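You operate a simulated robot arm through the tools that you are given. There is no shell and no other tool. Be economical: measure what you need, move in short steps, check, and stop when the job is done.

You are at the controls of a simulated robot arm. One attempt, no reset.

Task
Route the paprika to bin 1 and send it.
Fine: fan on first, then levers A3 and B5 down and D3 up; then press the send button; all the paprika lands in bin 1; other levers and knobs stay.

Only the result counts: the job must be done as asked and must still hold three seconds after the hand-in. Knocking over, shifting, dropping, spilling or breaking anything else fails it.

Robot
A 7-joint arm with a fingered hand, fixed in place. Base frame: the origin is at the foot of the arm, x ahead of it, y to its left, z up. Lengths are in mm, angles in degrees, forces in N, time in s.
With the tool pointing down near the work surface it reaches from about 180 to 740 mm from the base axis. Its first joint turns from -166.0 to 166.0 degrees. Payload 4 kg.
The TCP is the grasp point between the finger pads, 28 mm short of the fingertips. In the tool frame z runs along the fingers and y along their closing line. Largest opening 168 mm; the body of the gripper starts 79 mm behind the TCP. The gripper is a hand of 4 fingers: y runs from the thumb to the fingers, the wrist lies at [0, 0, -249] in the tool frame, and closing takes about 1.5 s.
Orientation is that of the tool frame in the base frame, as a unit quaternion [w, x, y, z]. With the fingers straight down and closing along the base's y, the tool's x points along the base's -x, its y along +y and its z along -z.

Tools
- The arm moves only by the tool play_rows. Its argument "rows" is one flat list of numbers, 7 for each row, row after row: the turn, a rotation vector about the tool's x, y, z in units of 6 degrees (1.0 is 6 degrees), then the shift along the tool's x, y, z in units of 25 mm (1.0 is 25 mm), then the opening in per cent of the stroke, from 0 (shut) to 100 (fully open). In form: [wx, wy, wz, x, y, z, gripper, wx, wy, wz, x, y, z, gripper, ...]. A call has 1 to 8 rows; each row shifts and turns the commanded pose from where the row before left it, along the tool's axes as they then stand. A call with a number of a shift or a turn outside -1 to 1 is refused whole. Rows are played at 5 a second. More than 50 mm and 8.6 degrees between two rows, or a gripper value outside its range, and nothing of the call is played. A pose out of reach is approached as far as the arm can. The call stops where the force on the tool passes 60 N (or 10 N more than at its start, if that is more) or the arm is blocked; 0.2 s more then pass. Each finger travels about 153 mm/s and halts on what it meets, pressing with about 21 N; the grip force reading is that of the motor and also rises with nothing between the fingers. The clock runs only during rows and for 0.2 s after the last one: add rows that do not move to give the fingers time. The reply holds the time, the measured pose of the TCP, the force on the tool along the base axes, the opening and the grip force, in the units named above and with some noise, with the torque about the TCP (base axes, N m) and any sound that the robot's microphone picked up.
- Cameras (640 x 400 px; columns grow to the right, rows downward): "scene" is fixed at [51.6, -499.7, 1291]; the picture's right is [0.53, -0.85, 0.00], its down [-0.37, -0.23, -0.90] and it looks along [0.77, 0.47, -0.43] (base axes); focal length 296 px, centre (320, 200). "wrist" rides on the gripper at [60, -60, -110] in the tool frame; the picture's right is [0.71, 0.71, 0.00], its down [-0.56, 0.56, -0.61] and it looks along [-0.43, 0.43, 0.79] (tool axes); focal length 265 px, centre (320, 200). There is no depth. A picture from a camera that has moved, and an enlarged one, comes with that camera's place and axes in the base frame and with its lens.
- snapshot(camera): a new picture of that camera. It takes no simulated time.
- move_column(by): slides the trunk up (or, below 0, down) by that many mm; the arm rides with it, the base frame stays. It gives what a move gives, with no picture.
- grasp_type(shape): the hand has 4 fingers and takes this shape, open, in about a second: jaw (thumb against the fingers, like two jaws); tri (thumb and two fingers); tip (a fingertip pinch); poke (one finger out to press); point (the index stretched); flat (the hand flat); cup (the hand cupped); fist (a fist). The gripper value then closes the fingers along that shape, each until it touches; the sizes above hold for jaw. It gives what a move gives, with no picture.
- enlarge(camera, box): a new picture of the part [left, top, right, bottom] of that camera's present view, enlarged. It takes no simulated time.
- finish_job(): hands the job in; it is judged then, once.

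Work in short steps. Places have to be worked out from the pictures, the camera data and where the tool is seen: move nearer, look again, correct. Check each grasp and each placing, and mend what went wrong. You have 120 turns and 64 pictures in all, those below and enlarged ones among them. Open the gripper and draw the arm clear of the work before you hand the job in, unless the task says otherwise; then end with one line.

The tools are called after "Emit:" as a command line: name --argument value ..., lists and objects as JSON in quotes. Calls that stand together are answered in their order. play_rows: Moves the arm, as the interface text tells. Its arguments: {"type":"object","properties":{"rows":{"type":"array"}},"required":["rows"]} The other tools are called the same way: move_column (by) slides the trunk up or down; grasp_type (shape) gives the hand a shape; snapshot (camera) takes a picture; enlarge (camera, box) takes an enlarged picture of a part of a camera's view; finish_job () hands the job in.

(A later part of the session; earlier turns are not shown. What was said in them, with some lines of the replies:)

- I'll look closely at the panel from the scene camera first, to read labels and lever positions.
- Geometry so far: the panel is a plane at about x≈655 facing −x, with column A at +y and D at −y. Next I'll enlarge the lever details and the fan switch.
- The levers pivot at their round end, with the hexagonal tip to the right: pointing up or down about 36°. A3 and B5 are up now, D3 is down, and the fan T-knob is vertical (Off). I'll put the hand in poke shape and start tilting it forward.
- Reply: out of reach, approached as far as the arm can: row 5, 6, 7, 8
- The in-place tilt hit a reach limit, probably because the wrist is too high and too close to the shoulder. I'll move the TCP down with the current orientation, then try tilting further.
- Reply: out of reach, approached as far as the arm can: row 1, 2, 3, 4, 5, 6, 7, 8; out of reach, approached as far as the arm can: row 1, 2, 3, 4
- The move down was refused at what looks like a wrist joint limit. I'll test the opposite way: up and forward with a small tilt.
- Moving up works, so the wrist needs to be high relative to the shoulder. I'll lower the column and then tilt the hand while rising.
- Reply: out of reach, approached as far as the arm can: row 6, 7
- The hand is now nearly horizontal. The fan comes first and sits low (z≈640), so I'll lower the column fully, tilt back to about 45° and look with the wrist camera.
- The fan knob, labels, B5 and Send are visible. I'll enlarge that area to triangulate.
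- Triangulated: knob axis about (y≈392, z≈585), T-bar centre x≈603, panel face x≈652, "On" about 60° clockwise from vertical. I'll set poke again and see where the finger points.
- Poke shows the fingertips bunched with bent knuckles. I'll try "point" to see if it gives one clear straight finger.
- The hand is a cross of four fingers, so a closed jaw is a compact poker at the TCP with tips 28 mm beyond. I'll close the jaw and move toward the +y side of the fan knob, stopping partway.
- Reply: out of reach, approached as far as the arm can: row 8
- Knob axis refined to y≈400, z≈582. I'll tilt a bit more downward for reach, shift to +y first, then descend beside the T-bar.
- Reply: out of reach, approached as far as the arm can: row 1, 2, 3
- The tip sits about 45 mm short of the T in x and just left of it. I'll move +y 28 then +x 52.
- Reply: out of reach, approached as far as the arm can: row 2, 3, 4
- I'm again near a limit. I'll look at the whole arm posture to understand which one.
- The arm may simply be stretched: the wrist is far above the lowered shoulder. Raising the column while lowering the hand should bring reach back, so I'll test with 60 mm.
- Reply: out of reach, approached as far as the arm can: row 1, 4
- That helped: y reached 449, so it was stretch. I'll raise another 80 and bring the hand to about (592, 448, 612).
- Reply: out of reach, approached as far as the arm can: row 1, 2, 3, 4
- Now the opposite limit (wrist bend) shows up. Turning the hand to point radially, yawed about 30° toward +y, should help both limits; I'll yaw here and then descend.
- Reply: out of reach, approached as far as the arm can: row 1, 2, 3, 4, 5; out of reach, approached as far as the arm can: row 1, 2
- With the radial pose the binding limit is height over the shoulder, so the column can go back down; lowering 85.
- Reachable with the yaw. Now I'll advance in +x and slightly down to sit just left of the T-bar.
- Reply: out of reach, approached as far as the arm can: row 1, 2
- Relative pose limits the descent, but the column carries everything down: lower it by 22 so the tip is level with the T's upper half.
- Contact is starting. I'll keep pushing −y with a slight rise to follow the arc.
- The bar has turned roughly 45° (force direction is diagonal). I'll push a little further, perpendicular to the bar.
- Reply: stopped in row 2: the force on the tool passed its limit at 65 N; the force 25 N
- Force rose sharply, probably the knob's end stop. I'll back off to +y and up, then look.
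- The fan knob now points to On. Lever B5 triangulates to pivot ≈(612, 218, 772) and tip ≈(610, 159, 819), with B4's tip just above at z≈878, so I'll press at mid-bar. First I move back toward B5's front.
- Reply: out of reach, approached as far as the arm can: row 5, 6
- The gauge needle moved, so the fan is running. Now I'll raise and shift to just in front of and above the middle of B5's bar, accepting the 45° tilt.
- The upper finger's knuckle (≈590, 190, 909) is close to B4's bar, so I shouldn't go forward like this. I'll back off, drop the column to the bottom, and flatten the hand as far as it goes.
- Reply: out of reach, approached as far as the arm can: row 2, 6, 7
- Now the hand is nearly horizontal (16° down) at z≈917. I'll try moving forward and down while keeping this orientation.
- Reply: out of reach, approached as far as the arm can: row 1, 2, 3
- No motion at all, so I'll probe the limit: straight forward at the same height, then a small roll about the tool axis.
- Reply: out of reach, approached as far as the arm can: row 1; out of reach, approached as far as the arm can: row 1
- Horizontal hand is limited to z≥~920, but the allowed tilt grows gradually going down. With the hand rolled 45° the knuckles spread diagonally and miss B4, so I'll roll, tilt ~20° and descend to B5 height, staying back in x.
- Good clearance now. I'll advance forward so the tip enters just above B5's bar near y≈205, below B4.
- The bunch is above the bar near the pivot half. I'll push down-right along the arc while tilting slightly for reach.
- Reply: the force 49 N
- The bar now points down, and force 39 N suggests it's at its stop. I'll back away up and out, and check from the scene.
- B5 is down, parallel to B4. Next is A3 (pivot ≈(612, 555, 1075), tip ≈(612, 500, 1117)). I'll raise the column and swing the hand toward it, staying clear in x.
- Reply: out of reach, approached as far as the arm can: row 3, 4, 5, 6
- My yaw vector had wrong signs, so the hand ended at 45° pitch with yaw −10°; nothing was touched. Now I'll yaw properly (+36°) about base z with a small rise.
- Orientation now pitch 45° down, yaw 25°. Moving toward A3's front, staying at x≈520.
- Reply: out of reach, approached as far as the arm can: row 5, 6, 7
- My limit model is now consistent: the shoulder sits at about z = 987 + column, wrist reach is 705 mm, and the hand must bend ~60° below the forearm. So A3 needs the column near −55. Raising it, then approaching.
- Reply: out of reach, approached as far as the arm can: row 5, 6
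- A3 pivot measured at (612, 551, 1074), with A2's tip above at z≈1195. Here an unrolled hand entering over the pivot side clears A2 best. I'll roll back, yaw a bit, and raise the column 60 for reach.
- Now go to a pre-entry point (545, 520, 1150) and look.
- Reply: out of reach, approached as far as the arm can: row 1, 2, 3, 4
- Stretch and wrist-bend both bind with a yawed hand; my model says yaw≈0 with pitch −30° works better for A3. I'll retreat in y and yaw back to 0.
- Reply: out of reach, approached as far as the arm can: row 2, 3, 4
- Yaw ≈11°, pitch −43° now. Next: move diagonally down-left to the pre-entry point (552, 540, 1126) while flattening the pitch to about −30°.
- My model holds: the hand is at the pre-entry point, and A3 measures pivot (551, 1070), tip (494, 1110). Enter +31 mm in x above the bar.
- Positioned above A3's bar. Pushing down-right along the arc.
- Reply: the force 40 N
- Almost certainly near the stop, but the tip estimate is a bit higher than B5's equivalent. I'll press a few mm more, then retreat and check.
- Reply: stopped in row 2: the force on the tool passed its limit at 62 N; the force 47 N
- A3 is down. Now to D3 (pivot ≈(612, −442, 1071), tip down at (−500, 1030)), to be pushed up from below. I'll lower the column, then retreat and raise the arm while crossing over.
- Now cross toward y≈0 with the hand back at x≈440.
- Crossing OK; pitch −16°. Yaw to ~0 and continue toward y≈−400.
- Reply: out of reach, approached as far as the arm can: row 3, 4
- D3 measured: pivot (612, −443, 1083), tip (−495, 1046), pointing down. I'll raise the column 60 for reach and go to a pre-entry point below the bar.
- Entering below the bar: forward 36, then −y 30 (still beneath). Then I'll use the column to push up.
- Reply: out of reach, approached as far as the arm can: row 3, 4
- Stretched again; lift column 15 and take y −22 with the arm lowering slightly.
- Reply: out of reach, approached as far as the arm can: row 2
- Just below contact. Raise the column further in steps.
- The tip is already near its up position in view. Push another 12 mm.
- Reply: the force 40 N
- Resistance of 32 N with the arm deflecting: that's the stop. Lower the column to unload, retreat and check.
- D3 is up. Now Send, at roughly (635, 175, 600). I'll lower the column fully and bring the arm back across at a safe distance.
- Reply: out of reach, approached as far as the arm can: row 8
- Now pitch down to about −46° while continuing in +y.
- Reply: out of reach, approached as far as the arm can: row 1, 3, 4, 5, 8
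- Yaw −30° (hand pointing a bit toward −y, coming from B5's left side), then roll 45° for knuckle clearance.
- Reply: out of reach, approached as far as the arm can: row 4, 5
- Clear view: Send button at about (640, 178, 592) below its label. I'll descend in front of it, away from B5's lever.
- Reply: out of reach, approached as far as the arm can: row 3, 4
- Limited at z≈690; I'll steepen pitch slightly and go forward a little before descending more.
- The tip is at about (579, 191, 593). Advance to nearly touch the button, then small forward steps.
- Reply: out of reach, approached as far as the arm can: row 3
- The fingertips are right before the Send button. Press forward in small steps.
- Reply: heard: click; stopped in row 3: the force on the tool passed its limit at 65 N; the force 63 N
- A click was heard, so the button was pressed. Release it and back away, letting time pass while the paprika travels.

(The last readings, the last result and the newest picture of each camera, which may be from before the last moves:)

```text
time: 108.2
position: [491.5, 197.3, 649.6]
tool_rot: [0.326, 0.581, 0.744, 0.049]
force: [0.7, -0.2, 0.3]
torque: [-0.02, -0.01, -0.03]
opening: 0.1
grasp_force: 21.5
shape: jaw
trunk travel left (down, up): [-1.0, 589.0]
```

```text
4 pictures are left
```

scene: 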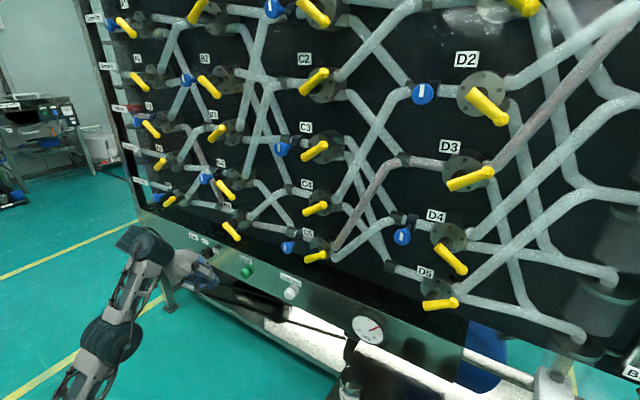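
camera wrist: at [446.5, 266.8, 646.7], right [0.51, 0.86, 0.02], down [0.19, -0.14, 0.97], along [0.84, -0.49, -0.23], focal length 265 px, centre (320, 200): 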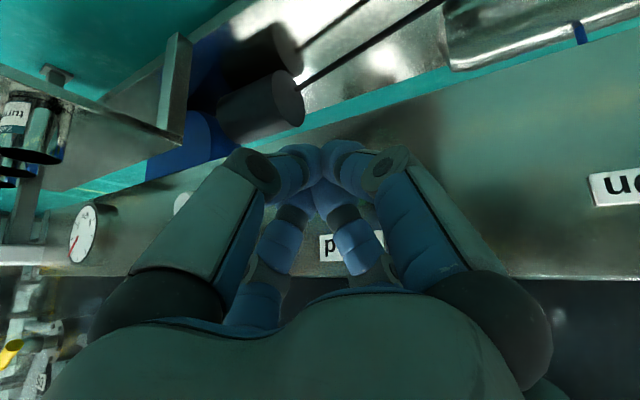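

Pipes tint with paprika along the route through D3 toward the upper right, so it's flowing. I'll retreat further, open the hand, and wait.

Emit:
play_rows --rows '[0, 0, 0, 0, 0, -1, 0, 0, 0, 0, 0, 0, -1, 0, 0, 0, 0, 0, 0, -1, 0, 0, 0, 0, 0, 0, 0, 100, 0, 0, 0, 0, 0, 0, 100, 0, 0, 0, 0, 0, 0, 100, 0, 0, 0, 0, 0, 0, 100, 0, 0, 0, 0, 0, 0, 100]'

Emit:
play_rows --rows '[0, 0, 0, 0, 0, 0, 100, 0, 0, 0, 0, 0, 0, 100, 0, 0, 0, 0, 0, 0, 100, 0, 0, 0, 0, 0, 0, 100, 0, 0, 0, 0, 0, 0, 100, 0, 0, 0, 0, 0, 0, 100, 0, 0, 0, 0, 0, 0, 100, 0, 0, 0, 0, 0, 0, 100]'

Emit:
play_rows --rows '[0, 0, 0, 0, 0, 0, 100, 0, 0, 0, 0, 0, 0, 100, 0, 0, 0, 0, 0, 0, 100, 0, 0, 0, 0, 0, 0, 100, 0, 0, 0, 0, 0, 0, 100, 0, 0, 0, 0, 0, 0, 100, 0, 0, 0, 0, 0, 0, 100, 0, 0, 0, 0, 0, 0, 100]'

Emit:
snapshot --camera "scene"

```text
time: 110.0
position: [452.9, 220.5, 708.8]
tool_rot: [0.325, 0.581, 0.745, 0.048]
force: [0.4, -0.1, -0.5]
torque: [0.03, 0.01, 0.01]
opening: 168.0
grasp_force: 0.1
shape: jaw
trunk travel left (down, up): [-1.0, 589.0]
```

```text
time: 111.8
position: [451.1, 219.8, 707.6]
tool_rot: [0.326, 0.581, 0.745, 0.048]
force: [-0.9, -0.3, -1.3]
torque: [-0.02, 0.0, -0.01]
opening: 167.7
grasp_force: 0.1
shape: jaw
trunk travel left (down, up): [-1.0, 589.0]
```

```text
time: 113.6
position: [451.6, 221.8, 708.8]
tool_rot: [0.326, 0.581, 0.744, 0.048]
force: [0.3, 0.4, 0.6]
torque: [-0.02, -0.03, 0.0]
opening: 167.9
grasp_force: 0.0
shape: jaw
trunk travel left (down, up): [-1.0, 589.0]
```

```text
3 pictures are left
```

scene: 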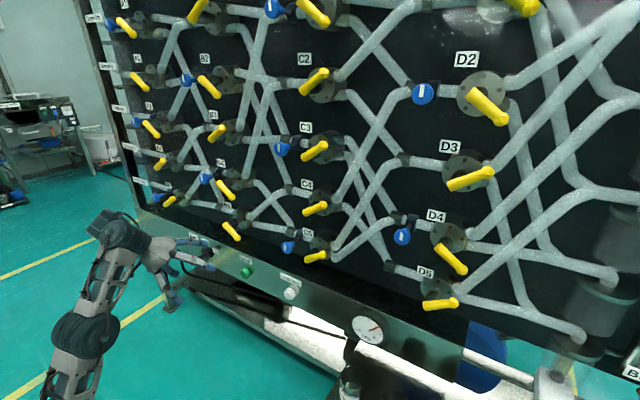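

The pipes are clear again. A quick check that the paprika hopper emptied and the levers hold.

Emit:
enlarge --camera "scene" --box '[90, 80, 250, 180]'

```text
4.00 times, centred on (170, 130) of scene
camera zoom: at [51.6, -499.7, 1291.0], right [0.53, -0.85, 0.0], down [-0.37, -0.23, -0.9], along [0.77, 0.47, -0.43], focal length 1183 px, centre (920, 480)
```

zoom: 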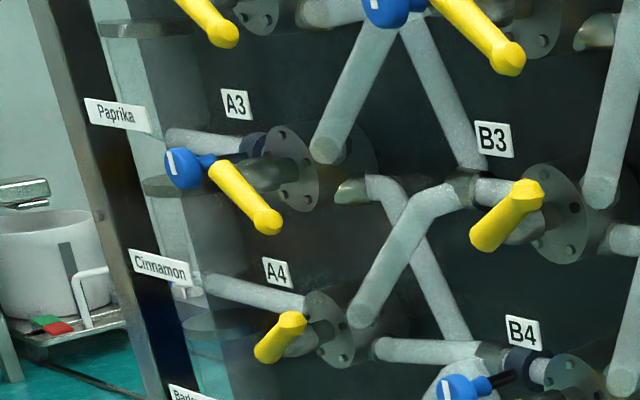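

The paprika hopper is empty, the levers hold, and the arm is clear with the hand open. Handing in.

Emit:
finish_job

```text
The job is handed in.
```

I turned the fan on first, set A3 and B5 down and D3 up, then pressed Send and heard it click. The paprika hopper is empty and the pipes are clear, but bin 1 was out of camera view, so I couldn't confirm that all of it landed there.
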